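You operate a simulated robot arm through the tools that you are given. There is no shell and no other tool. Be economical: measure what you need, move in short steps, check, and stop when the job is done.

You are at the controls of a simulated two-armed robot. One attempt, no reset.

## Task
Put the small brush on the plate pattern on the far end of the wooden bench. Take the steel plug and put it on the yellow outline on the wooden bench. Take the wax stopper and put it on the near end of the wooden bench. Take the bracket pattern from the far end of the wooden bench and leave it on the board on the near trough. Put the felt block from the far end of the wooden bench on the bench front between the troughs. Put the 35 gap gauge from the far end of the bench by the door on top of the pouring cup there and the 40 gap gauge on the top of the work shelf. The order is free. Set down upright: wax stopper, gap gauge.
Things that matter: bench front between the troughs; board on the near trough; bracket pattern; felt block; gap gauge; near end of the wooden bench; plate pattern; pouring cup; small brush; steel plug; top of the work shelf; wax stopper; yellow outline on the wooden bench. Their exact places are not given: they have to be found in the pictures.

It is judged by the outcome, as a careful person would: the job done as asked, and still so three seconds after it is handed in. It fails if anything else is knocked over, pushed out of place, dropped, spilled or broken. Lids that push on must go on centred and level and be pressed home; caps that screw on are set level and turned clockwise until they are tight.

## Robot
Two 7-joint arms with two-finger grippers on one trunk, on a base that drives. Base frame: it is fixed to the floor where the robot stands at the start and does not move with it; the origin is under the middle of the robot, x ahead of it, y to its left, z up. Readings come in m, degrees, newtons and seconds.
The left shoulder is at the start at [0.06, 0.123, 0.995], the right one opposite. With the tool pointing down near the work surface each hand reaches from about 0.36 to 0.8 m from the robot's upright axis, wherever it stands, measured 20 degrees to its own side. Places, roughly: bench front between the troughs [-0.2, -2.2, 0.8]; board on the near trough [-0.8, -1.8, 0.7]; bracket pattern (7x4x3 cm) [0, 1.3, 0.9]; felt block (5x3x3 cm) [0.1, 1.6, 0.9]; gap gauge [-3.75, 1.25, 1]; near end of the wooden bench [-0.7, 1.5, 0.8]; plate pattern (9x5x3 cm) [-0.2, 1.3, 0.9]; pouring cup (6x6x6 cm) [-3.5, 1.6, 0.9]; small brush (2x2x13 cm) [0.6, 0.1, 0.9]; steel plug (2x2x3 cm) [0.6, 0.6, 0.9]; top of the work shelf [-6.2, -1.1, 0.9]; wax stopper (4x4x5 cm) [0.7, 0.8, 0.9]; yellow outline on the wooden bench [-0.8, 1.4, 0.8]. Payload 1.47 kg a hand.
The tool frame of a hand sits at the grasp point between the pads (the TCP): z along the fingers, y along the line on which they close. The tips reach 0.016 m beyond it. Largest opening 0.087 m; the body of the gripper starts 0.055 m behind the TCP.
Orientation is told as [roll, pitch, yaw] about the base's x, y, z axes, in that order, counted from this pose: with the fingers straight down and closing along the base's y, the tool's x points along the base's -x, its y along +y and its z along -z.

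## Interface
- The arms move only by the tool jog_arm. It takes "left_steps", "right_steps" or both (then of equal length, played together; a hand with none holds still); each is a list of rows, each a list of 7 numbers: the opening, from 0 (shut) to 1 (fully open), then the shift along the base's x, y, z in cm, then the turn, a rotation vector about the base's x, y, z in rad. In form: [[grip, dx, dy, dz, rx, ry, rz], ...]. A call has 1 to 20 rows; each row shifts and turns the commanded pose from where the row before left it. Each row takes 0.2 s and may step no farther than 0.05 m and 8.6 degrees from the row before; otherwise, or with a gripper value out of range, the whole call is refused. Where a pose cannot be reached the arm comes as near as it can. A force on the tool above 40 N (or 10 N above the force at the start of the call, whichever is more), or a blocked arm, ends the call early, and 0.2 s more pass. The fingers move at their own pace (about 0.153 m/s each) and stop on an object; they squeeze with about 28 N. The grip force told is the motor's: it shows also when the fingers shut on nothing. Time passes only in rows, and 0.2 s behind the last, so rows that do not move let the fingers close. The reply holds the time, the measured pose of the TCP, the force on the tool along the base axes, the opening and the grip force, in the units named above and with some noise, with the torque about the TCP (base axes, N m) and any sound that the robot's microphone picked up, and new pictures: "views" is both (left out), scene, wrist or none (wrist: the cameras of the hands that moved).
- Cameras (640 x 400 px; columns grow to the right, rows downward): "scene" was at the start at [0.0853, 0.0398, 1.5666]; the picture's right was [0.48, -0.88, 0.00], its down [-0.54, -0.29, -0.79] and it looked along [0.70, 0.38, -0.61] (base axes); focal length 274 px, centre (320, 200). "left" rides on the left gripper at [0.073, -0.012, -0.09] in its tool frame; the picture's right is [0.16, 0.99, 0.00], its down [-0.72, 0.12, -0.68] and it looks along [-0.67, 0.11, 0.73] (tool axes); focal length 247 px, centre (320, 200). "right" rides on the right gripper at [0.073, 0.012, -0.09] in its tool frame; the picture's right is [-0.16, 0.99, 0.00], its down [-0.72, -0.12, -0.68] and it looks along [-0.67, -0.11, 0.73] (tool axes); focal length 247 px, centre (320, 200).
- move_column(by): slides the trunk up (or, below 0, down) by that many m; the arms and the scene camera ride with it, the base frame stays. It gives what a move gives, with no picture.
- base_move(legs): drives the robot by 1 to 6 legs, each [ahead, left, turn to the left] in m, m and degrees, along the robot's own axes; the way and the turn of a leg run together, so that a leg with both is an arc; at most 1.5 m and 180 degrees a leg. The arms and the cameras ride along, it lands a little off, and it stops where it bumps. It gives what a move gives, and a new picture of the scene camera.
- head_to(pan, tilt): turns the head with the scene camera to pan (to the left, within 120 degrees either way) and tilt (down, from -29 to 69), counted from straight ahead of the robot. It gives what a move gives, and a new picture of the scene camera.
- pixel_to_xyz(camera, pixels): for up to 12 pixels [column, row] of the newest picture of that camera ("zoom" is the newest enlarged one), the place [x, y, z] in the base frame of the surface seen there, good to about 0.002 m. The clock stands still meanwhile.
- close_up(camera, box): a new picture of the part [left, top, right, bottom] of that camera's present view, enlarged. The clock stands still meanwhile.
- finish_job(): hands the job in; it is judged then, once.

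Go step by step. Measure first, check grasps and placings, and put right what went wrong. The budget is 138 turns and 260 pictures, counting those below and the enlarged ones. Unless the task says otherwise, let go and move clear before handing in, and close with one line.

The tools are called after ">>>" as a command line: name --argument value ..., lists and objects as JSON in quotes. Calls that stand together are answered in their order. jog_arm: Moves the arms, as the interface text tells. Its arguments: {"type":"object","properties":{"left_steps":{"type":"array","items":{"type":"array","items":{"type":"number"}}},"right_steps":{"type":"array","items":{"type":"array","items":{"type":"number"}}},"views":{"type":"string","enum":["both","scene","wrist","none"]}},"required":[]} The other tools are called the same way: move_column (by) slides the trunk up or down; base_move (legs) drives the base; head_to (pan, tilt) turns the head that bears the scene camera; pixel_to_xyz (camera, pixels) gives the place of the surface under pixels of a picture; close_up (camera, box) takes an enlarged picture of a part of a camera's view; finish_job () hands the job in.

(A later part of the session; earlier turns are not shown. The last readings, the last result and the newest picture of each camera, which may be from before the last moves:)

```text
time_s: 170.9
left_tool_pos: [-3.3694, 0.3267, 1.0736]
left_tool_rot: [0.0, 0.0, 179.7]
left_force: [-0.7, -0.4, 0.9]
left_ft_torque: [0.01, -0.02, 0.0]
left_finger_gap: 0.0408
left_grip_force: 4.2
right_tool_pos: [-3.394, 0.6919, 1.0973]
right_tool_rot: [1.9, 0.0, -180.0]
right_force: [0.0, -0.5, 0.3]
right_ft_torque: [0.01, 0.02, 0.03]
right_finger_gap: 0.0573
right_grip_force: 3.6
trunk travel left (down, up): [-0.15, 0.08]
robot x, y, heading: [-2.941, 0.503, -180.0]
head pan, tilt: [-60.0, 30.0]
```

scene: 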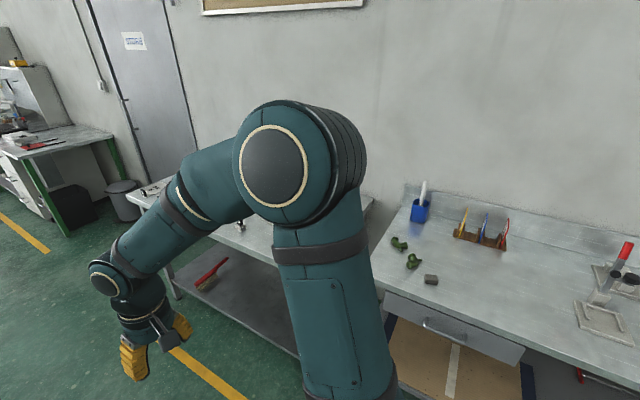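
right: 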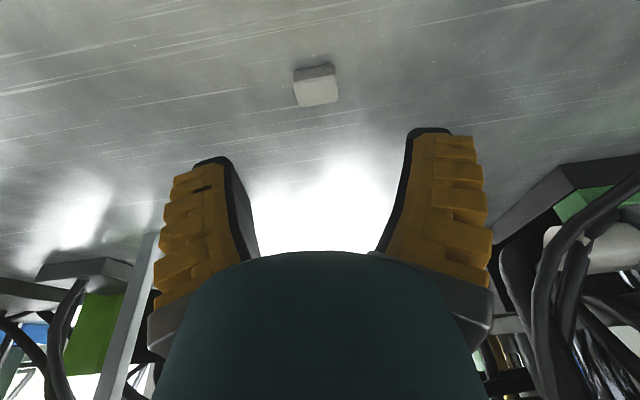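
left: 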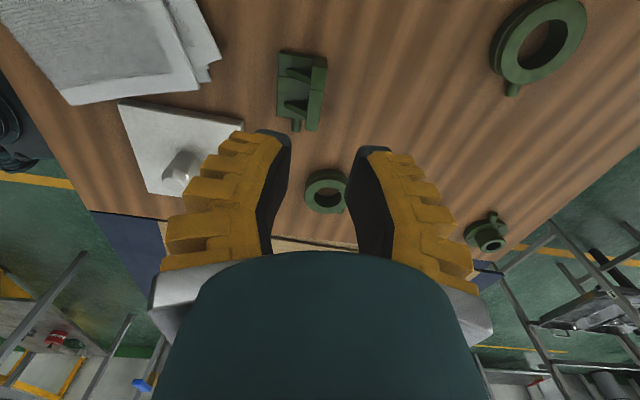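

The gauges' bench lies ahead-right. Drive 0.65 m on and turn to face it.

>>> base_move --legs '[[0.68, 0, 0], [0, 0, -90]]'

>>> head_to --pan 0 --tilt 42

```text
time_s: 178.5
left_tool_pos: [-3.7985, 0.9304, 1.0738]
left_tool_rot: [0.0, -0.1, 89.5]
left_force: [-0.1, -0.3, -0.3]
left_ft_torque: [0.02, -0.01, 0.01]
left_finger_gap: 0.0409
left_grip_force: 4.3
right_tool_pos: [-3.4336, 0.9517, 1.0988]
right_tool_rot: [1.9, -0.1, 89.8]
right_force: [-0.7, -0.3, -0.2]
right_ft_torque: [-0.02, -0.01, 0.0]
right_finger_gap: 0.0575
right_grip_force: 3.1
trunk travel left (down, up): [-0.15, 0.08]
robot x, y, heading: [-3.6227, 0.5017, 89.7]
head pan, tilt: [-60.0, 30.0]
```

scene: 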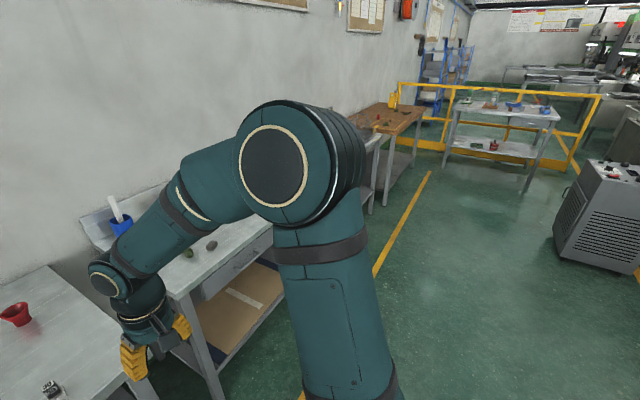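

```text
time_s: 179.8
left_tool_pos: [-3.7983, 0.9305, 1.073]
left_tool_rot: [0.0, 0.1, 89.6]
left_force: [0.5, -0.2, -0.5]
left_ft_torque: [-0.01, 0.0, 0.03]
left_finger_gap: 0.0405
left_grip_force: 4.8
right_tool_pos: [-3.4344, 0.9534, 1.0982]
right_tool_rot: [2.0, -0.1, 89.9]
right_force: [0.7, 0.1, -0.7]
right_ft_torque: [0.03, 0.0, 0.01]
right_finger_gap: 0.0576
right_grip_force: 3.6
trunk travel left (down, up): [-0.15, 0.08]
robot x, y, heading: [-3.6244, 0.4991, 89.9]
head pan, tilt: [0.0, 42.0]
```

scene: 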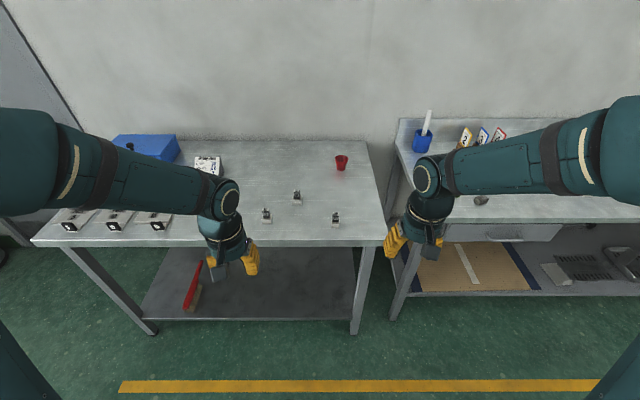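

>>> close_up --camera "scene" --box '[240, 140, 368, 240]'

>>> close_up --camera "scene" --box '[30, 120, 240, 250]'

>>> pixel_to_xyz --camera "scene" --pixels '[[265, 217], [296, 197], [335, 220], [341, 164], [341, 157], [300, 240], [115, 222], [155, 222]]'

```text
4.00 times, centred on (304, 190) of scene
```

zoom: 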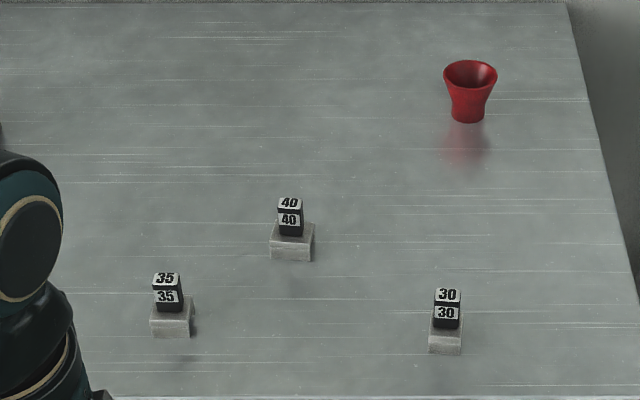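

```text
3.05 times, centred on (135, 185) of scene
```

zoom: 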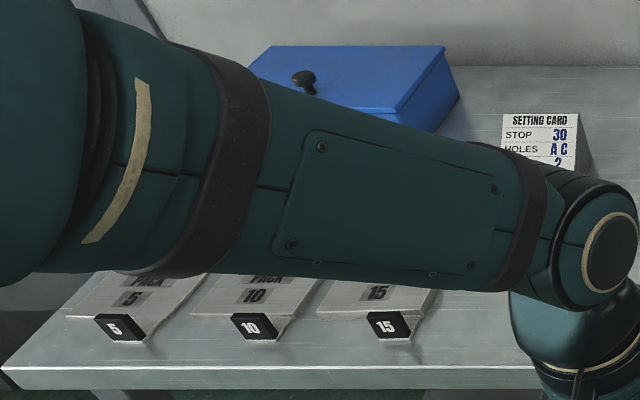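

```text
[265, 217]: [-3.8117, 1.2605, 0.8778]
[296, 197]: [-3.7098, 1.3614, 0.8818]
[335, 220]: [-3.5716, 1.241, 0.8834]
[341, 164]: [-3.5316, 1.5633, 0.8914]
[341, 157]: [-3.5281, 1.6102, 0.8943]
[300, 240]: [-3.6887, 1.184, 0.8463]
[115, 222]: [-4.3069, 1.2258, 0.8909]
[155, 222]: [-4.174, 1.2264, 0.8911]
```

Three gauges (35 at left, 40 in the middle, 30 at right) and the red cup are found. Drive closer for detailed measuring.

>>> base_move --legs '[[0.28, 0.08, 0]]'

>>> head_to --pan 0 --tilt 50

>>> close_up --camera "scene" --box '[250, 130, 410, 260]'

```text
time_s: 181.8
left_tool_pos: [-3.88, 1.2093, 1.0729]
left_tool_rot: [0.0, 0.0, 89.7]
left_force: [-0.2, 1.4, -0.2]
left_ft_torque: [0.03, -0.05, -0.01]
left_finger_gap: 0.0404
left_grip_force: 4.8
right_tool_pos: [-3.515, 1.2315, 1.097]
right_tool_rot: [1.8, -0.1, 90.0]
right_force: [-0.5, 0.4, -0.1]
right_ft_torque: [-0.04, 0.01, 0.01]
right_finger_gap: 0.0577
right_grip_force: 4.0
trunk travel left (down, up): [-0.15, 0.08]
robot x, y, heading: [-3.7064, 0.7814, 90.3]
head pan, tilt: [0.0, 42.0]
```

scene: 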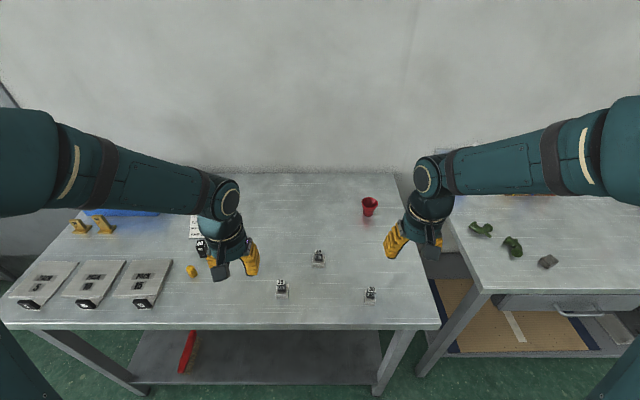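

```text
time_s: 182.4
left_tool_pos: [-3.879, 1.2093, 1.0736]
left_tool_rot: [-0.1, -0.1, 89.6]
left_force: [-0.7, 0.3, 0.7]
left_ft_torque: [-0.02, 0.0, 0.01]
left_finger_gap: 0.0406
left_grip_force: 4.5
right_tool_pos: [-3.5149, 1.2323, 1.0983]
right_tool_rot: [1.9, -0.1, 89.9]
right_force: [-0.4, 0.1, -1.2]
right_ft_torque: [-0.02, 0.01, 0.02]
right_finger_gap: 0.0574
right_grip_force: 3.4
trunk travel left (down, up): [-0.15, 0.08]
robot x, y, heading: [-3.7121, 0.7798, 90.2]
head pan, tilt: [0.0, 50.0]
```

scene: 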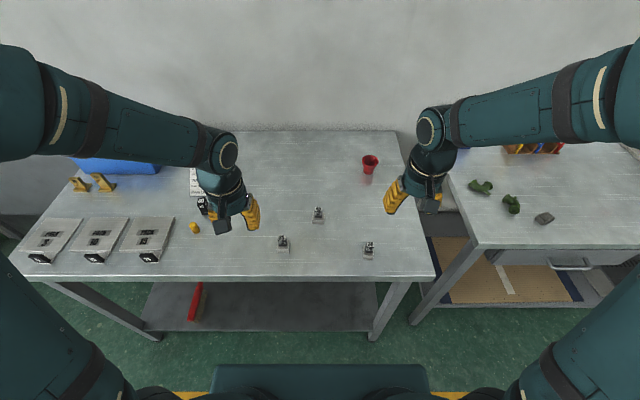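

```text
3.08 times, centred on (330, 195) of scene
```

zoom: 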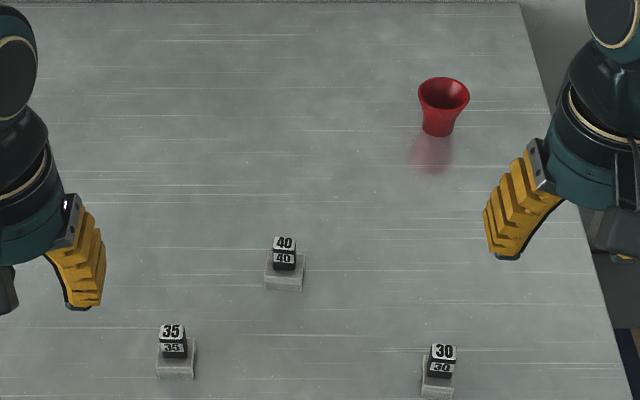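

Zoom into each item and measure sizes.

>>> close_up --camera "scene" --box '[350, 145, 390, 185]'

>>> pixel_to_xyz --camera "zoom" --pixels '[[200, 80], [200, 190], [100, 120], [300, 120], [115, 120], [285, 120], [200, 95], [200, 170], [200, 300], [150, 330], [250, 330]]'

>>> close_up --camera "scene" --box '[268, 228, 298, 258]'

>>> pixel_to_xyz --camera "zoom" --pixels '[[200, 110], [200, 190], [140, 300], [280, 300], [120, 220], [280, 220], [200, 280], [150, 110], [240, 110], [200, 340], [130, 340], [270, 340]]'

```text
10.00 times, centred on (370, 165) of scene
```

zoom: 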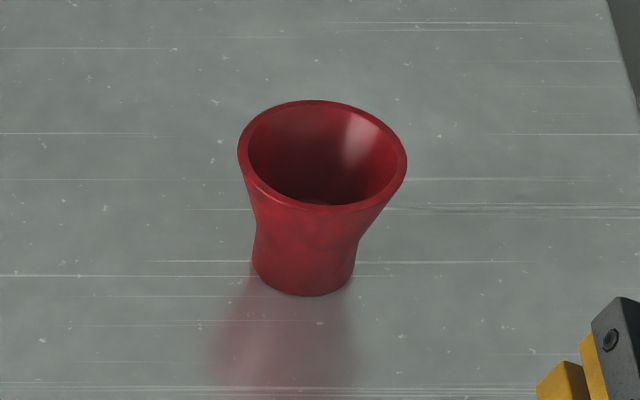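

```text
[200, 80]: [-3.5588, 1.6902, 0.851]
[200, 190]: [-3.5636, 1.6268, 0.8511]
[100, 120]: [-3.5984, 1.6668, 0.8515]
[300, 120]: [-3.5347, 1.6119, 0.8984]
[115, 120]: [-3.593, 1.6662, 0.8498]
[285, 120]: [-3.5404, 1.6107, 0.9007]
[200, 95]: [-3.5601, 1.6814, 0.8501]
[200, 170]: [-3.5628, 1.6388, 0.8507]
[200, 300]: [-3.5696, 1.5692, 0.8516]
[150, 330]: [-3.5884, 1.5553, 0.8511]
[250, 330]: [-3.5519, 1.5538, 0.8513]
```

```text
13.33 times, centred on (283, 243) of scene
```

zoom: 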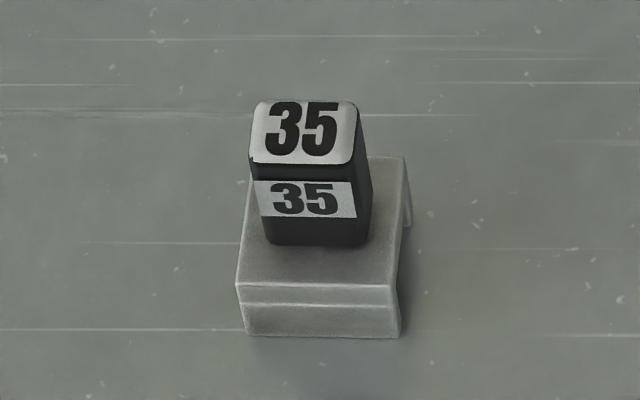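

```text
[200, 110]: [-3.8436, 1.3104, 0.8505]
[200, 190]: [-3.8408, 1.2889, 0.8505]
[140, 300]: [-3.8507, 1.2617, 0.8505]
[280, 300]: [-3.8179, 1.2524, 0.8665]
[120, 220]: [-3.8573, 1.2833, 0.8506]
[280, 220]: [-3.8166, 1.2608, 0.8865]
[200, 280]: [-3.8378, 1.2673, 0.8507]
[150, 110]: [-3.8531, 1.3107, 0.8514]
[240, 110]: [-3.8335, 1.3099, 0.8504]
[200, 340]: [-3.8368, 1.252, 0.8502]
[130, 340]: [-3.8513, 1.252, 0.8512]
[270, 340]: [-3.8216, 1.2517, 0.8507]
```

>>> pixel_to_xyz --camera "zoom" --pixels '[[240, 284], [396, 286], [400, 162], [246, 180], [305, 130], [262, 106], [350, 108], [254, 158], [350, 160], [320, 320], [310, 260]]'

>>> close_up --camera "scene" --box '[350, 145, 390, 170]'

>>> pixel_to_xyz --camera "zoom" --pixels '[[242, 270], [402, 275], [325, 328], [315, 224], [252, 270], [390, 275], [320, 318], [318, 232], [310, 300], [320, 370]]'

>>> close_up --camera "scene" --box '[300, 200, 340, 225]'

```text
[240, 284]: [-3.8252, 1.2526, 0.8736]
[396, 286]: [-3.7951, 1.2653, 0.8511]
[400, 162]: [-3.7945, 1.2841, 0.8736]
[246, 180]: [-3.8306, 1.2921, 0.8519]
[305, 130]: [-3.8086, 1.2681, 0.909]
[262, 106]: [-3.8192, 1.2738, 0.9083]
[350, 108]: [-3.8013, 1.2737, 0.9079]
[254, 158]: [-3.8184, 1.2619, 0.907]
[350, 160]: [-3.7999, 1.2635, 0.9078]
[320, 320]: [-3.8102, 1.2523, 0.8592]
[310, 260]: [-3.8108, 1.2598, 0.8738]
```

```text
16.00 times, centred on (370, 158) of scene
```

zoom: 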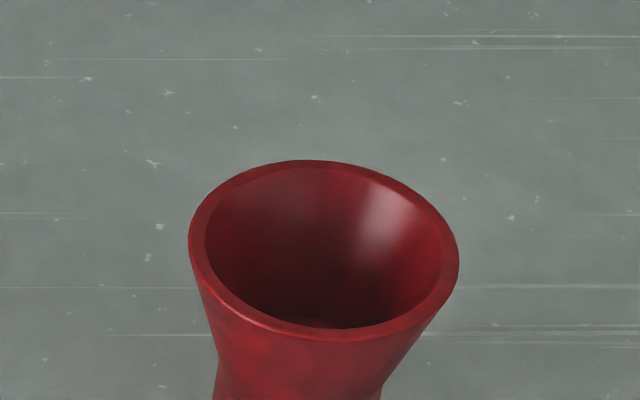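

```text
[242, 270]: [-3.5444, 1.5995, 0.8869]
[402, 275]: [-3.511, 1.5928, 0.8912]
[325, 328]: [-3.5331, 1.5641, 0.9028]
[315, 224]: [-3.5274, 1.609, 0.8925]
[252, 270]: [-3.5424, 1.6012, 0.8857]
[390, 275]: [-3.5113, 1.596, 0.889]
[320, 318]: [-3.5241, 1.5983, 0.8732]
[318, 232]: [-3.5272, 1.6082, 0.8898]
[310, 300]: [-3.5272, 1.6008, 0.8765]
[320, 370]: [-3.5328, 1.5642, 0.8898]
```

```text
16.00 times, centred on (320, 212) of scene
```

zoom: 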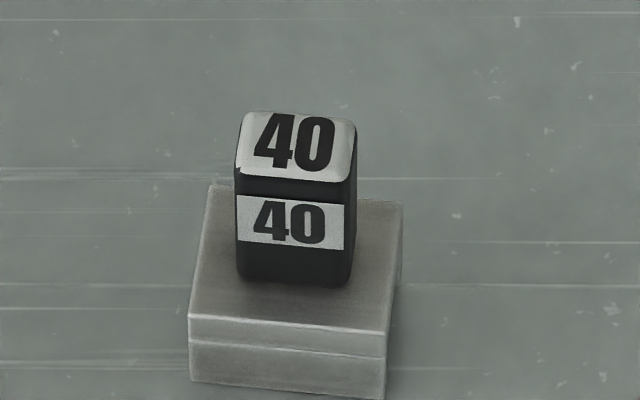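

The 35's post (2 cm wide, top 0.908) can be gripped above its base; the cup rim is at z≈0.903, centre ≈(−3.53,1.594), inner width ≈5.3 cm. I'll shift the base left so the right hand can take the 35, tilted forward for later reach.

>>> base_move --legs '[[0, 0.2, 0]]'

>>> jog_arm --right_steps '[[0.5, -2, 0, -1, 0.109, 0, 0], [0.5, -2, 0, -1, 0.109, 0, 0], [0.5, -2, 0, -1, 0.109, 0, 0], [0.5, -2, 0, -1, 0.109, 0, 0], [0.5, -1.5, 0, -1, 0, 0, 0], [0.5, 0, 0, 0, 0, 0, 0]]' --views "both"

```text
time_s: 184.8
left_tool_pos: [-4.0772, 1.2091, 1.0734]
left_tool_rot: [0.0, 0.1, 89.6]
left_force: [0.0, -0.6, 0.5]
left_ft_torque: [0.03, 0.01, 0.03]
left_finger_gap: 0.0409
left_grip_force: 4.3
right_tool_pos: [-3.7129, 1.2307, 1.0969]
right_tool_rot: [1.8, -0.1, 89.9]
right_force: [0.3, 0.1, 0.8]
right_ft_torque: [0.02, 0.01, -0.01]
right_finger_gap: 0.0571
right_grip_force: 3.0
trunk travel left (down, up): [-0.15, 0.08]
robot x, y, heading: [-3.9009, 0.7787, 90.2]
head pan, tilt: [0.0, 50.0]
```

scene: 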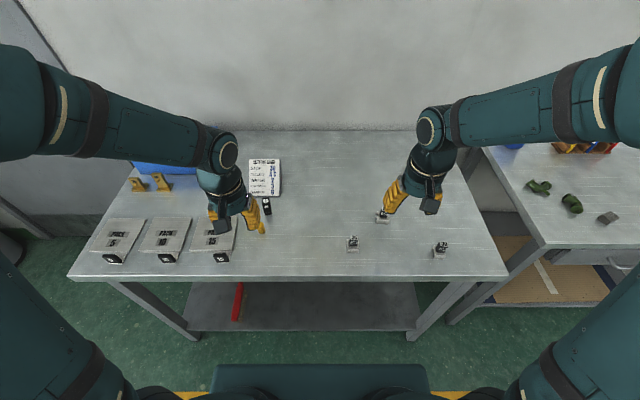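

```text
time_s: 186.2
left_tool_pos: [-4.0766, 1.2086, 1.0729]
left_tool_rot: [-0.1, -0.1, 89.6]
left_force: [0.1, 0.0, -0.1]
left_ft_torque: [0.02, 0.0, 0.0]
left_finger_gap: 0.0404
left_grip_force: 4.7
right_tool_pos: [-3.808, 1.232, 1.0477]
right_tool_rot: [2.0, -25.0, 89.8]
right_force: [-0.1, -1.0, 0.9]
right_ft_torque: [-0.01, 0.01, 0.02]
right_finger_gap: 0.049
right_grip_force: 4.3
trunk travel left (down, up): [-0.15, 0.08]
robot x, y, heading: [-3.9064, 0.7824, 89.9]
head pan, tilt: [0.0, 50.0]
```

scene: 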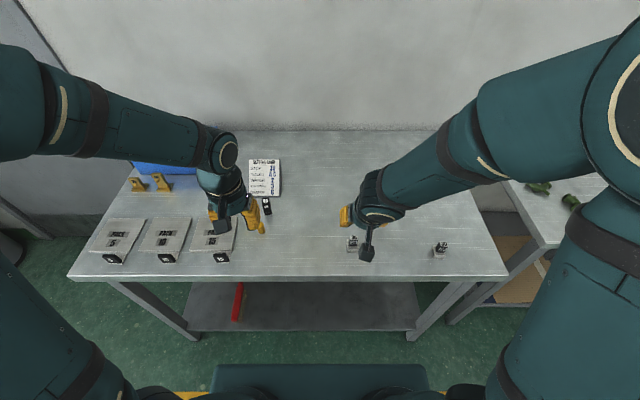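
right: 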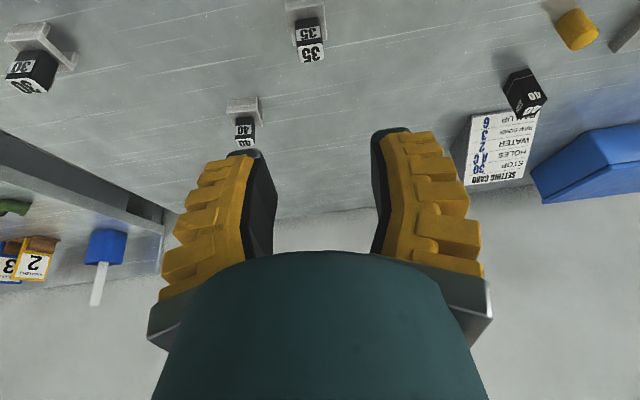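

>>> close_up --camera "right" --box '[270, 0, 350, 70]'

>>> pixel_to_xyz --camera "right" --pixels '[[310, 50], [297, 45], [324, 45], [308, 30], [300, 60], [322, 58], [245, 130], [245, 105], [525, 90]]'

>>> close_up --camera "right" --box '[470, 40, 570, 140]'

```text
5.71 times, centred on (310, 35) of right
```

zoom: 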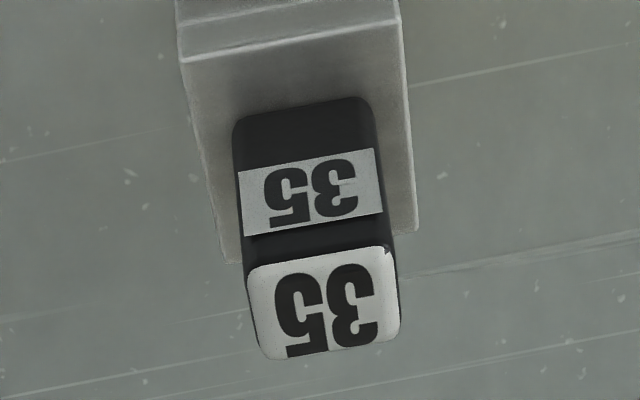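

```text
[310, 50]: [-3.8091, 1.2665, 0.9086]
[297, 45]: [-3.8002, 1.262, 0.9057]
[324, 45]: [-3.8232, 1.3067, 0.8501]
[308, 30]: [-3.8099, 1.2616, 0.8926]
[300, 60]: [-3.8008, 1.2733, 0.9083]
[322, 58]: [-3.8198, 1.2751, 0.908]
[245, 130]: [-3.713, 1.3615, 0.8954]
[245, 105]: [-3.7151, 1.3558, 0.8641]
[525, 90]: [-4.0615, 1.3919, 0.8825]
```

```text
4.00 times, centred on (520, 90) of right
```

zoom: 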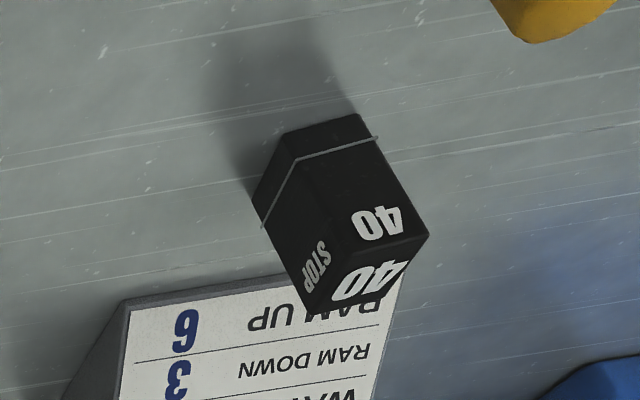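

That other "40" by the card is a stop block, not a gauge. The 35's post axis is (−3.810,1.268). Descend to z≈0.898 and grip the post.

>>> jog_arm --right_steps '[[0.5, -0.2, 3.4, -2, 0, 0, 0], [0.5, 0, 0, -4, 0, 0, 0], [0.5, 0, 0, -4, 0, 0, 0], [0.5, 0, 0, -3, 0, 0, 0], [0.5, 0, 0, -1.5, 0, 0, 0], [0.5, 0, 0, -0.4, 0, 0, 0], [0.5, 0, 0, 0, 0, 0, 0]]' --views "wrist"

```text
time_s: 187.8
left_tool_pos: [-4.0779, 1.2086, 1.0731]
left_tool_rot: [0.0, 0.0, 89.6]
left_force: [-0.2, -0.6, -0.1]
left_ft_torque: [-0.02, 0.02, 0.0]
left_finger_gap: 0.0407
left_grip_force: 3.6
right_tool_pos: [-3.8094, 1.2658, 0.8997]
right_tool_rot: [1.9, -25.1, 89.7]
right_force: [-0.5, -0.8, 0.4]
right_ft_torque: [-0.01, 0.0, 0.0]
right_finger_gap: 0.0491
right_grip_force: 3.8
trunk travel left (down, up): [-0.15, 0.08]
robot x, y, heading: [-3.9008, 0.78, 90.2]
head pan, tilt: [0.0, 50.0]
```

right: 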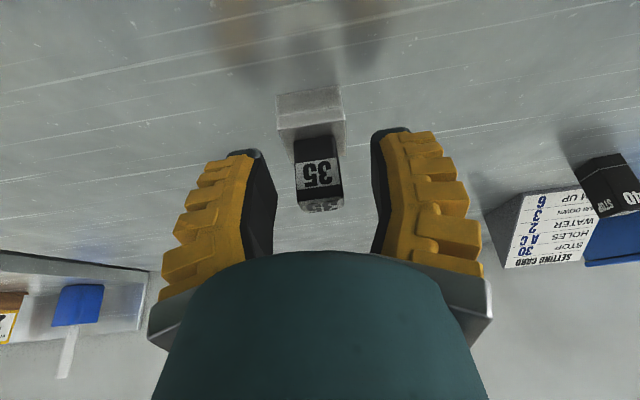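

The post sits centred between the fingers. Remove the 1.9° roll, settle 2 mm and close.

>>> jog_arm --right_steps '[[0.5, 0, 0, -0.1, 0, -0.033, 0], [0.2, 0, 0, 0, 0, 0, 0], [0, 0, 0, 0, 0, 0, 0], [0, 0, 0, 0, 0, 0, 0], [0, 0, 0, 0, 0, 0, 0]]' --views "none"

>>> jog_arm --right_steps '[[0, 0, 0, 2, 0, 0, 0], [0, 0, 0, 3, 0, 0, 0], [0, 0, 0, 4, 0, 0, 0], [0, 0, 0, 4, 0, 0, 0], [0, 0, 0, 0, 0, 0, 0]]' --views "both"

>>> close_up --camera "right" --box '[240, 70, 400, 230]'

```text
time_s: 189.0
left_tool_pos: [-4.0773, 1.2088, 1.0752]
left_tool_rot: [0.0, -0.2, 89.7]
left_force: [0.5, -1.3, 0.4]
left_ft_torque: [0.05, 0.0, -0.01]
left_finger_gap: 0.0409
left_grip_force: 4.3
right_tool_pos: [-3.8107, 1.2645, 0.8993]
right_tool_rot: [-0.1, -25.3, 90.7]
right_force: [0.0, -1.4, 13.2]
right_ft_torque: [-0.07, 0.02, -0.01]
right_finger_gap: 0.0167
right_grip_force: 28.3
trunk travel left (down, up): [-0.15, 0.08]
robot x, y, heading: [-3.9078, 0.7791, 90.0]
head pan, tilt: [0.0, 50.0]
```

```text
time_s: 190.2
left_tool_pos: [-4.0767, 1.2096, 1.0734]
left_tool_rot: [0.0, 0.0, 89.7]
left_force: [0.7, 0.1, 0.3]
left_ft_torque: [0.0, 0.02, 0.02]
left_finger_gap: 0.0403
left_grip_force: 4.3
right_tool_pos: [-3.8115, 1.2657, 1.0283]
right_tool_rot: [-0.1, -25.0, 90.6]
right_force: [0.3, 0.8, -0.3]
right_ft_torque: [-0.02, -0.01, 0.02]
right_finger_gap: 0.0119
right_grip_force: 28.4
trunk travel left (down, up): [-0.15, 0.08]
robot x, y, heading: [-3.9016, 0.7817, 89.9]
head pan, tilt: [0.0, 50.0]
```

scene: 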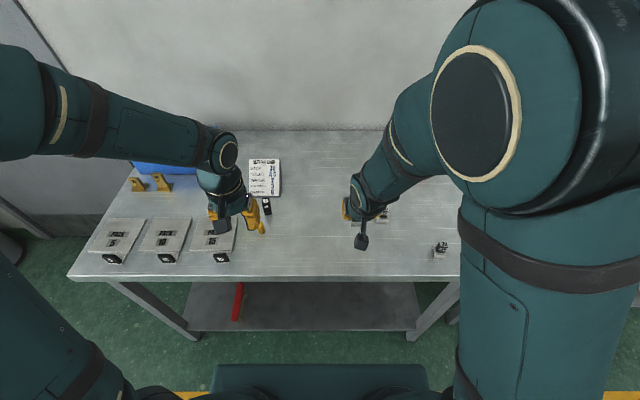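
right: 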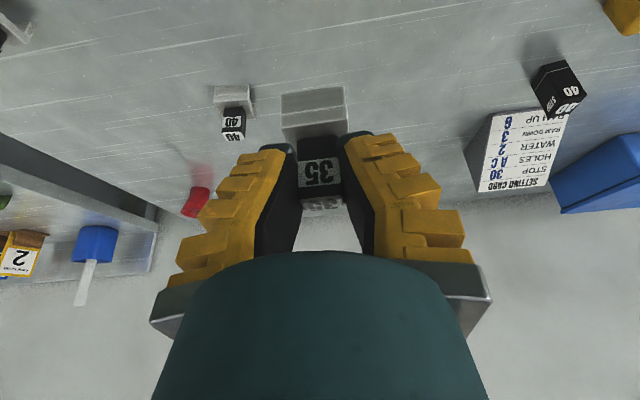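

```text
2.50 times, centred on (320, 150) of right
```

zoom: 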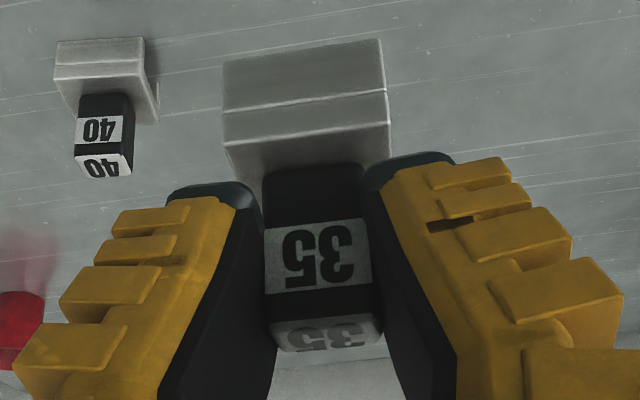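

Lifted and held by the post. Check that it hangs level.

>>> pixel_to_xyz --camera "zoom" --pixels '[[228, 66], [378, 45], [228, 135], [385, 118], [285, 345], [365, 338], [280, 325], [370, 315], [305, 90], [280, 300], [365, 290]]'

>>> close_up --camera "scene" --box '[330, 170, 400, 240]'

```text
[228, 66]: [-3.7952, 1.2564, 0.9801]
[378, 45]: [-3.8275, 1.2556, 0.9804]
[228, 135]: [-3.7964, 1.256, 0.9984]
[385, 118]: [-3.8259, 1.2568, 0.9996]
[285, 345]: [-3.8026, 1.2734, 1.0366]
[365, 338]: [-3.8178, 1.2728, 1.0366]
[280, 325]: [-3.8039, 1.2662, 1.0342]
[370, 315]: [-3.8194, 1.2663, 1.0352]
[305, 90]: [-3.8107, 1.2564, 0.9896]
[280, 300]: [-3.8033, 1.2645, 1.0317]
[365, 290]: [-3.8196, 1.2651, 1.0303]
```

```text
5.71 times, centred on (365, 205) of scene
```

zoom: 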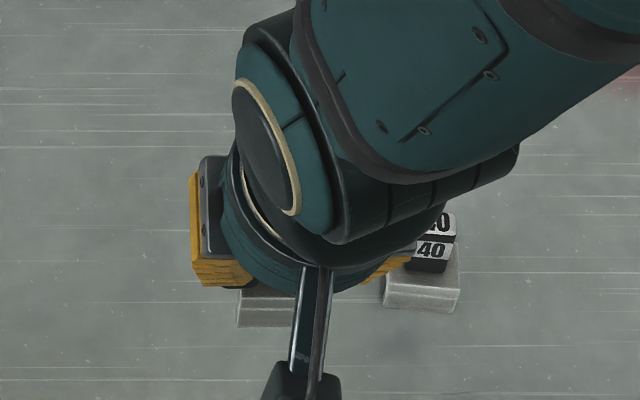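

The gauge hangs plumb; its bottom is 4.9 cm below the TCP. Raise it and shift the base right so the cup is in front of the right hand.

>>> jog_arm --right_steps '[[0, 0, 0, 3, 0, 0, 0], [0, 0, 0, 3, 0, 0, 0]]' --views "none"

>>> base_move --legs '[[0.01, -0.26, 0]]'

>>> close_up --camera "right" --box '[0, 0, 640, 400]'

```text
time_s: 190.8
left_tool_pos: [-4.0777, 1.2077, 1.0738]
left_tool_rot: [0.0, -0.1, 89.6]
left_force: [0.2, -0.3, -0.4]
left_ft_torque: [0.01, 0.01, 0.02]
left_finger_gap: 0.0412
left_grip_force: 4.4
right_tool_pos: [-3.8096, 1.2645, 1.0886]
right_tool_rot: [-0.1, -25.0, 90.7]
right_force: [0.1, 0.2, -0.9]
right_ft_torque: [-0.03, 0.02, 0.02]
right_finger_gap: 0.0117
right_grip_force: 27.6
trunk travel left (down, up): [-0.15, 0.08]
robot x, y, heading: [-3.9023, 0.7793, 89.8]
head pan, tilt: [0.0, 50.0]
```

```text
time_s: 193.7
left_tool_pos: [-3.8194, 1.2173, 1.0733]
left_tool_rot: [0.0, -0.1, 89.5]
left_force: [0.3, -0.2, 0.4]
left_ft_torque: [-0.02, 0.05, -0.03]
left_finger_gap: 0.0407
left_grip_force: 4.0
right_tool_pos: [-3.5513, 1.2745, 1.0882]
right_tool_rot: [-0.1, -25.1, 90.6]
right_force: [0.9, -0.2, -0.4]
right_ft_torque: [0.03, 0.0, -0.02]
right_finger_gap: 0.0112
right_grip_force: 27.9
trunk travel left (down, up): [-0.15, 0.08]
robot x, y, heading: [-3.648, 0.7933, 89.8]
head pan, tilt: [0.0, 50.0]
```

scene: 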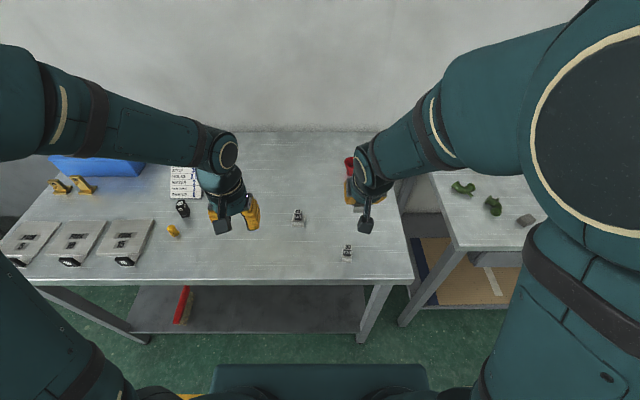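

```text
1.00 times, centred on (320, 200) of right (not enlarged: the box is as wide or as high as the picture)
```

zoom: 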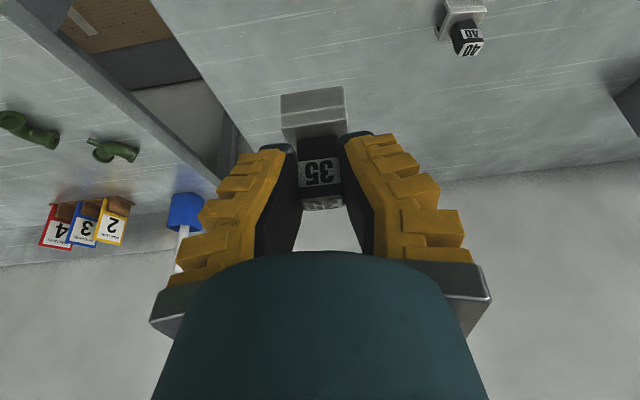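

>>> close_up --camera "scene" --box '[330, 145, 370, 185]'

>>> close_up --camera "left" --box '[0, 0, 640, 400]'

```text
10.00 times, centred on (350, 165) of scene
```

zoom: 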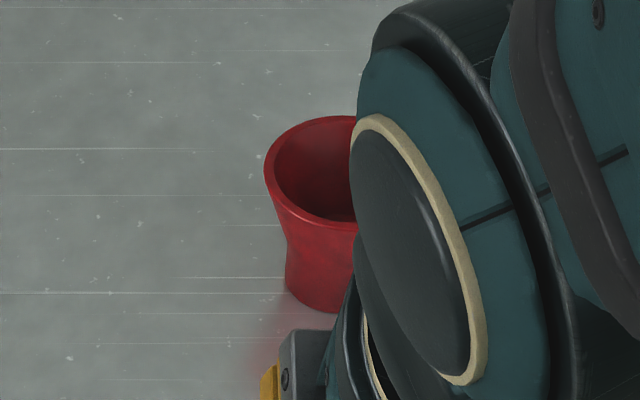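

```text
1.00 times, centred on (320, 200) of left (not enlarged: the box is as wide or as high as the picture)
```

zoom: 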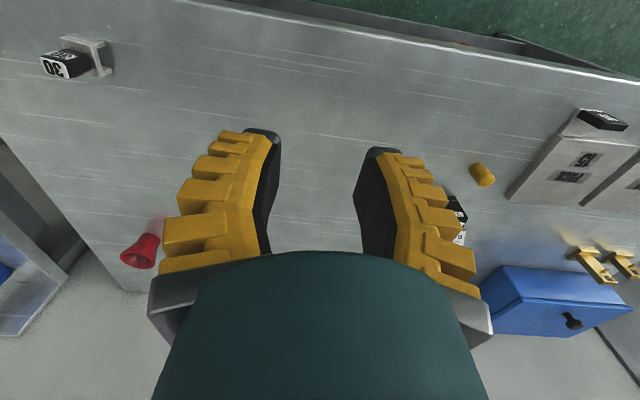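

The left camera sees the cup at (140,252); zoom there to fix its rim.

>>> close_up --camera "left" --box '[110, 225, 174, 275]'

```text
8.00 times, centred on (142, 250) of left
```

zoom: 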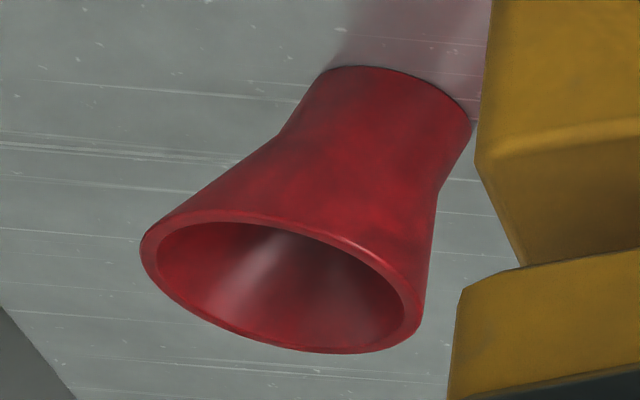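

>>> pixel_to_xyz --camera "zoom" --pixels '[[150, 245], [415, 305], [215, 218], [340, 238], [225, 328], [360, 350], [282, 224], [300, 345], [185, 300], [400, 330], [168, 228], [405, 280]]'

```text
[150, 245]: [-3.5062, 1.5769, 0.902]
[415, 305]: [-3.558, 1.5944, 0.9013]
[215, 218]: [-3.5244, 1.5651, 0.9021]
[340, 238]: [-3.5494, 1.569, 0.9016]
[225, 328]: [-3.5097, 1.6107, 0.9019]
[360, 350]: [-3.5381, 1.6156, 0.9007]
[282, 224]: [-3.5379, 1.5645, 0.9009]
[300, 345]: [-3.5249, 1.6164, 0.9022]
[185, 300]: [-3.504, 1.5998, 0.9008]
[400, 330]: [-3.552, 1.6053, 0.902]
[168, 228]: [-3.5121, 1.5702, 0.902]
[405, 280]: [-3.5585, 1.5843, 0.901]
```

Cup rim centre is (−3.530,1.591) at z 0.902. Carry the gauge over it at height and check the reach.

>>> jog_arm --right_steps '[[0, 0.26, 3.86, 0, 0, 0, 0], [0, 0.26, 3.86, 0, 0, 0, 0], [0, 0.26, 3.86, 0, 0, 0, 0], [0, 0.26, 3.86, 0, 0, 0, 0], [0, 0.26, 3.86, 0, 0, 0, 0], [0, 0.26, 3.86, 0, 0, 0, 0], [0, 0.26, 3.86, 0, 0, 0, 0], [0, 0.26, 3.86, 0, 0, 0, 0], [0, 0, 0, 0, 0, 0, 0]]' --views "both"

```text
time_s: 195.7
left_tool_pos: [-3.8185, 1.2185, 1.0737]
left_tool_rot: [0.0, -0.2, 89.6]
left_force: [0.5, -0.2, -0.4]
left_ft_torque: [0.01, 0.0, 0.04]
left_finger_gap: 0.0408
left_grip_force: 4.2
right_tool_pos: [-3.53, 1.5829, 1.0896]
right_tool_rot: [-0.1, -25.1, 90.6]
right_force: [0.1, -1.0, -1.6]
right_ft_torque: [0.04, 0.02, 0.01]
right_finger_gap: 0.0113
right_grip_force: 28.1
trunk travel left (down, up): [-0.15, 0.08]
robot x, y, heading: [-3.6444, 0.7878, 90.0]
head pan, tilt: [0.0, 50.0]
```

scene: 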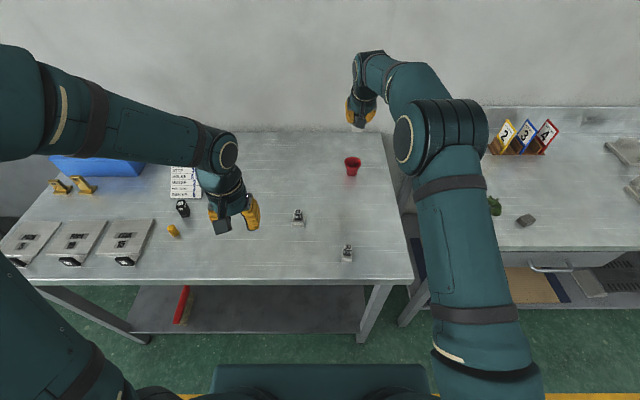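
right: 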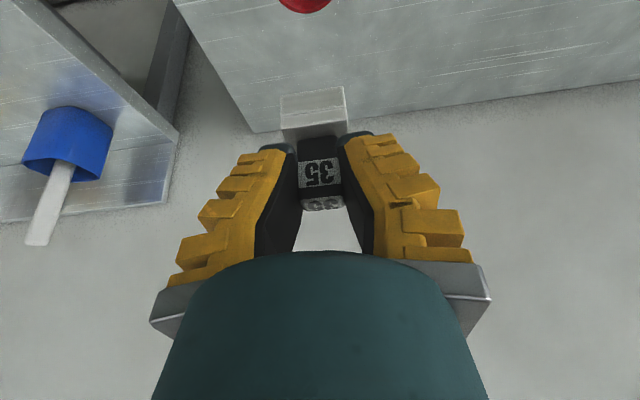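

Reach is fine. Lower to 1 cm above the rim and check alignment.

>>> jog_arm --right_steps '[[0, 0, 0, -4, 0, 0, 0], [0, 0, 0, -4, 0, 0, 0], [0, 0, 0, -3, 0, 0, 0], [0, 0, 0, -1.8, 0, 0, 0], [0, 0, 0, 0, 0, 0, 0]]' --views "wrist"

>>> close_up --camera "scene" --box '[330, 130, 374, 182]'

>>> close_up --camera "right" --box '[240, 40, 400, 240]'

```text
time_s: 196.9
left_tool_pos: [-3.8194, 1.2184, 1.0737]
left_tool_rot: [0.0, 0.0, 89.4]
left_force: [-0.1, -0.4, 0.0]
left_ft_torque: [-0.02, 0.0, -0.02]
left_finger_gap: 0.041
left_grip_force: 4.0
right_tool_pos: [-3.5308, 1.5834, 0.9602]
right_tool_rot: [-0.1, -25.1, 90.6]
right_force: [-0.2, 0.8, -0.5]
right_ft_torque: [0.04, 0.02, 0.0]
right_finger_gap: 0.0113
right_grip_force: 28.0
trunk travel left (down, up): [-0.15, 0.08]
robot x, y, heading: [-3.6453, 0.7884, 90.0]
head pan, tilt: [0.0, 50.0]
```

right: 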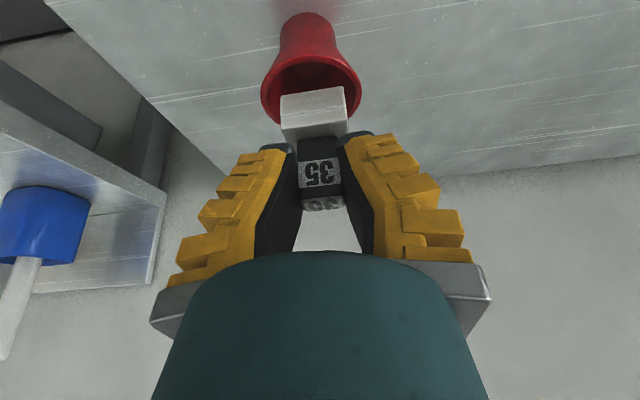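

```text
7.69 times, centred on (352, 156) of scene
```

zoom: 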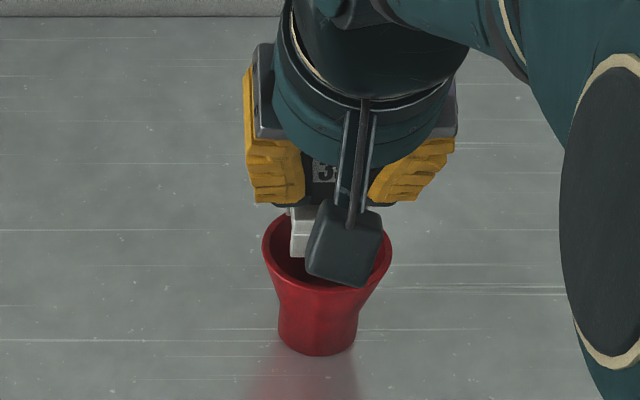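

```text
2.00 times, centred on (320, 140) of right
```

zoom: 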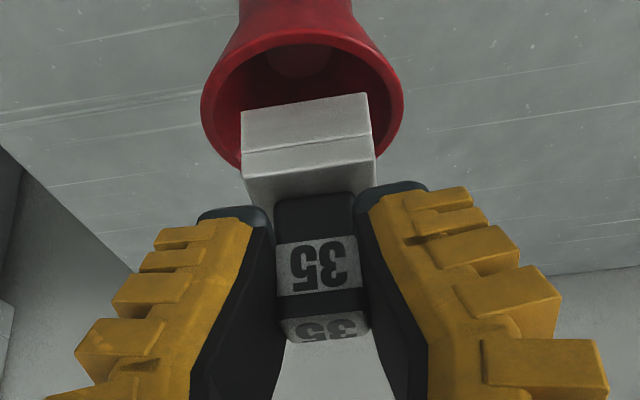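

>>> pixel_to_xyz --camera "zoom" --pixels '[[246, 116], [364, 98], [248, 170], [370, 155], [208, 100], [398, 105], [300, 38], [240, 165], [384, 140], [210, 130]]'

```text
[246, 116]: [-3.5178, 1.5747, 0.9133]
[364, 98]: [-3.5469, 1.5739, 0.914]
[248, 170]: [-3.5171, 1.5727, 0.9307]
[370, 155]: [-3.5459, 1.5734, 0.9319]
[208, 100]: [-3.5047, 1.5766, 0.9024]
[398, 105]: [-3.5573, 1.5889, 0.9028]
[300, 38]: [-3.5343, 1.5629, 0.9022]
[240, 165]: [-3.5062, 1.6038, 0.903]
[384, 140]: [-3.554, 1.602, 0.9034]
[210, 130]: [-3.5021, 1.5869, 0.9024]
```

Offset is only 2 mm in x. Correct it and lower slowly into the mouth, watching the force.

>>> jog_arm --right_steps '[[0, 0.2, 0.05, -0.5, 0, 0, 0], [0, 0, 0, -0.5, 0, 0, 0], [0, 0, 0, -0.3, 0, 0, 0], [0, 0, 0, -0.2, 0, 0, 0], [0, 0, 0, 0, 0, 0, 0]]' --views "wrist"

```text
time_s: 198.1
left_tool_pos: [-3.8204, 1.2182, 1.0738]
left_tool_rot: [-0.1, -0.1, 89.5]
left_force: [0.1, 0.1, -0.3]
left_ft_torque: [-0.01, 0.01, -0.03]
left_finger_gap: 0.0408
left_grip_force: 4.1
right_tool_pos: [-3.5281, 1.5846, 0.9496]
right_tool_rot: [-0.1, -25.4, 90.6]
right_force: [0.1, 5.3, 21.3]
right_ft_torque: [0.32, -0.01, -0.03]
right_finger_gap: 0.0186
right_grip_force: 28.0
trunk travel left (down, up): [-0.15, 0.08]
robot x, y, heading: [-3.6415, 0.7916, 90.3]
head pan, tilt: [0.0, 50.0]
```

right: 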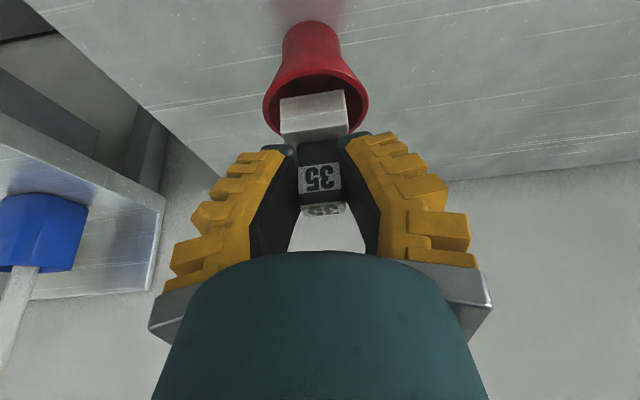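

Contact already at rim height: the gauge stands on the cup's top. Ease the force and check it before letting go.

>>> jog_arm --right_steps '[[0, 0, 0, 0.4, 0, 0, 0], [0, 0, 0, 0, 0, 0, 0]]' --views "none"

>>> close_up --camera "right" --box '[240, 40, 400, 240]'

>>> pixel_to_xyz --camera "zoom" --pixels '[[250, 116], [360, 98], [250, 160], [365, 145], [300, 130], [300, 320], [345, 320], [300, 270], [345, 270]]'

```text
time_s: 198.7
left_tool_pos: [-3.8189, 1.2184, 1.0731]
left_tool_rot: [0.1, -0.1, 89.5]
left_force: [-0.9, 0.3, 0.1]
left_ft_torque: [0.02, 0.01, -0.03]
left_finger_gap: 0.0408
left_grip_force: 4.2
right_tool_pos: [-3.5288, 1.5835, 0.9478]
right_tool_rot: [0.0, -25.0, 90.7]
right_force: [-0.3, 4.3, 12.4]
right_ft_torque: [0.27, 0.01, -0.01]
right_finger_gap: 0.0154
right_grip_force: 28.3
trunk travel left (down, up): [-0.15, 0.08]
robot x, y, heading: [-3.6422, 0.791, 89.9]
head pan, tilt: [0.0, 50.0]
```

```text
2.00 times, centred on (320, 140) of right
```

zoom: 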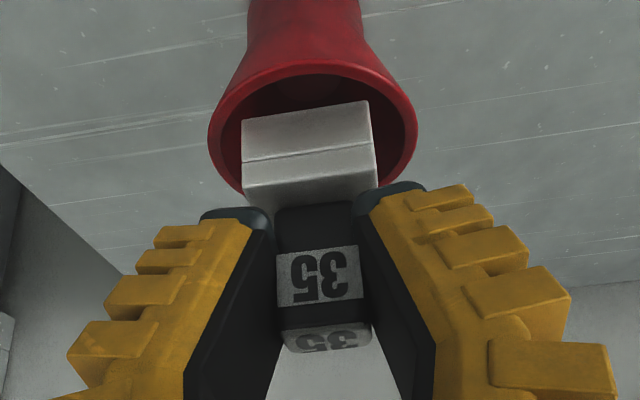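

```text
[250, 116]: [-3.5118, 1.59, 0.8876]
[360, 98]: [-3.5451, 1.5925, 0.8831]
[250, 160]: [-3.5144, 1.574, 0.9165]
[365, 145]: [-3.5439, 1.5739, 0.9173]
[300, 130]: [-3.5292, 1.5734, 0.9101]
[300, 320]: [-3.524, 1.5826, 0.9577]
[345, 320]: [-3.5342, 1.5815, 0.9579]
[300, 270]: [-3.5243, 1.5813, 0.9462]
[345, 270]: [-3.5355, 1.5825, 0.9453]
```

>>> jog_arm --right_steps '[[0, 0, 0, 0.2, 0, 0, 0], [0, 0, 0, 0, 0, 0, 0]]' --views "none"

```text
time_s: 199.3
left_tool_pos: [-3.8191, 1.2179, 1.0744]
left_tool_rot: [-0.1, -0.1, 89.5]
left_force: [0.0, 0.4, -0.3]
left_ft_torque: [-0.03, -0.02, 0.0]
left_finger_gap: 0.0407
left_grip_force: 4.7
right_tool_pos: [-3.5286, 1.5824, 0.9502]
right_tool_rot: [0.0, -25.0, 90.6]
right_force: [-1.1, -0.5, 3.7]
right_ft_torque: [-0.04, 0.0, 0.0]
right_finger_gap: 0.0129
right_grip_force: 27.8
trunk travel left (down, up): [-0.15, 0.08]
robot x, y, heading: [-3.6424, 0.789, 90.1]
head pan, tilt: [0.0, 50.0]
```

Load is down to 4 N. Open gently just enough, and look.

>>> jog_arm --right_steps '[[0.2, 0, 0, 0, 0, 0, 0], [0.35, 0, 0, 0, 0, 0, 0], [0.5, 0, 0, 0, 0, 0, 0], [0.5, 0, 0, 0, 0, 0, 0]]' --views "wrist"

>>> close_up --camera "right" --box '[240, 40, 400, 240]'

>>> pixel_to_xyz --camera "zoom" --pixels '[[250, 120], [365, 110], [250, 165], [365, 150], [300, 130], [300, 325], [345, 320], [300, 280], [345, 280], [310, 240]]'

```text
time_s: 200.3
left_tool_pos: [-3.8191, 1.2189, 1.0729]
left_tool_rot: [0.0, 0.0, 89.5]
left_force: [-1.0, 0.4, 0.1]
left_ft_torque: [-0.02, -0.01, -0.03]
left_finger_gap: 0.0406
left_grip_force: 4.4
right_tool_pos: [-3.5288, 1.5836, 0.9508]
right_tool_rot: [-0.1, -25.1, 90.6]
right_force: [-0.5, -0.6, 0.1]
right_ft_torque: [0.03, -0.03, -0.01]
right_finger_gap: 0.0493
right_grip_force: 4.1
trunk travel left (down, up): [-0.15, 0.08]
robot x, y, heading: [-3.6438, 0.791, 90.0]
head pan, tilt: [0.0, 50.0]
```

right: 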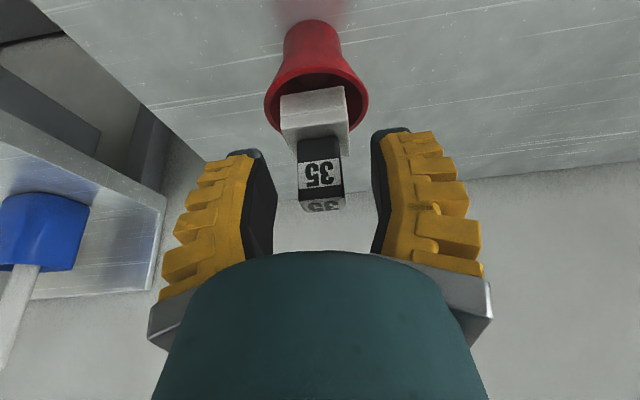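

```text
2.00 times, centred on (320, 140) of right
```

zoom: 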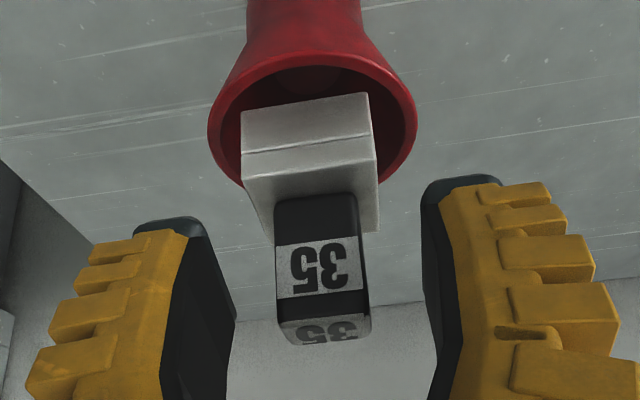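

```text
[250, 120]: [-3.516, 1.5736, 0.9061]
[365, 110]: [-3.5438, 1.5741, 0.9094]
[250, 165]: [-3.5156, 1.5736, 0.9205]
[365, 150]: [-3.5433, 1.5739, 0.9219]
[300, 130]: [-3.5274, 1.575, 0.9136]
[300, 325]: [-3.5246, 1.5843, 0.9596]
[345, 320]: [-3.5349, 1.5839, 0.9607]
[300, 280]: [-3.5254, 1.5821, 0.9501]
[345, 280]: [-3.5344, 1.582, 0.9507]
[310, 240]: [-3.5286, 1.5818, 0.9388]
```

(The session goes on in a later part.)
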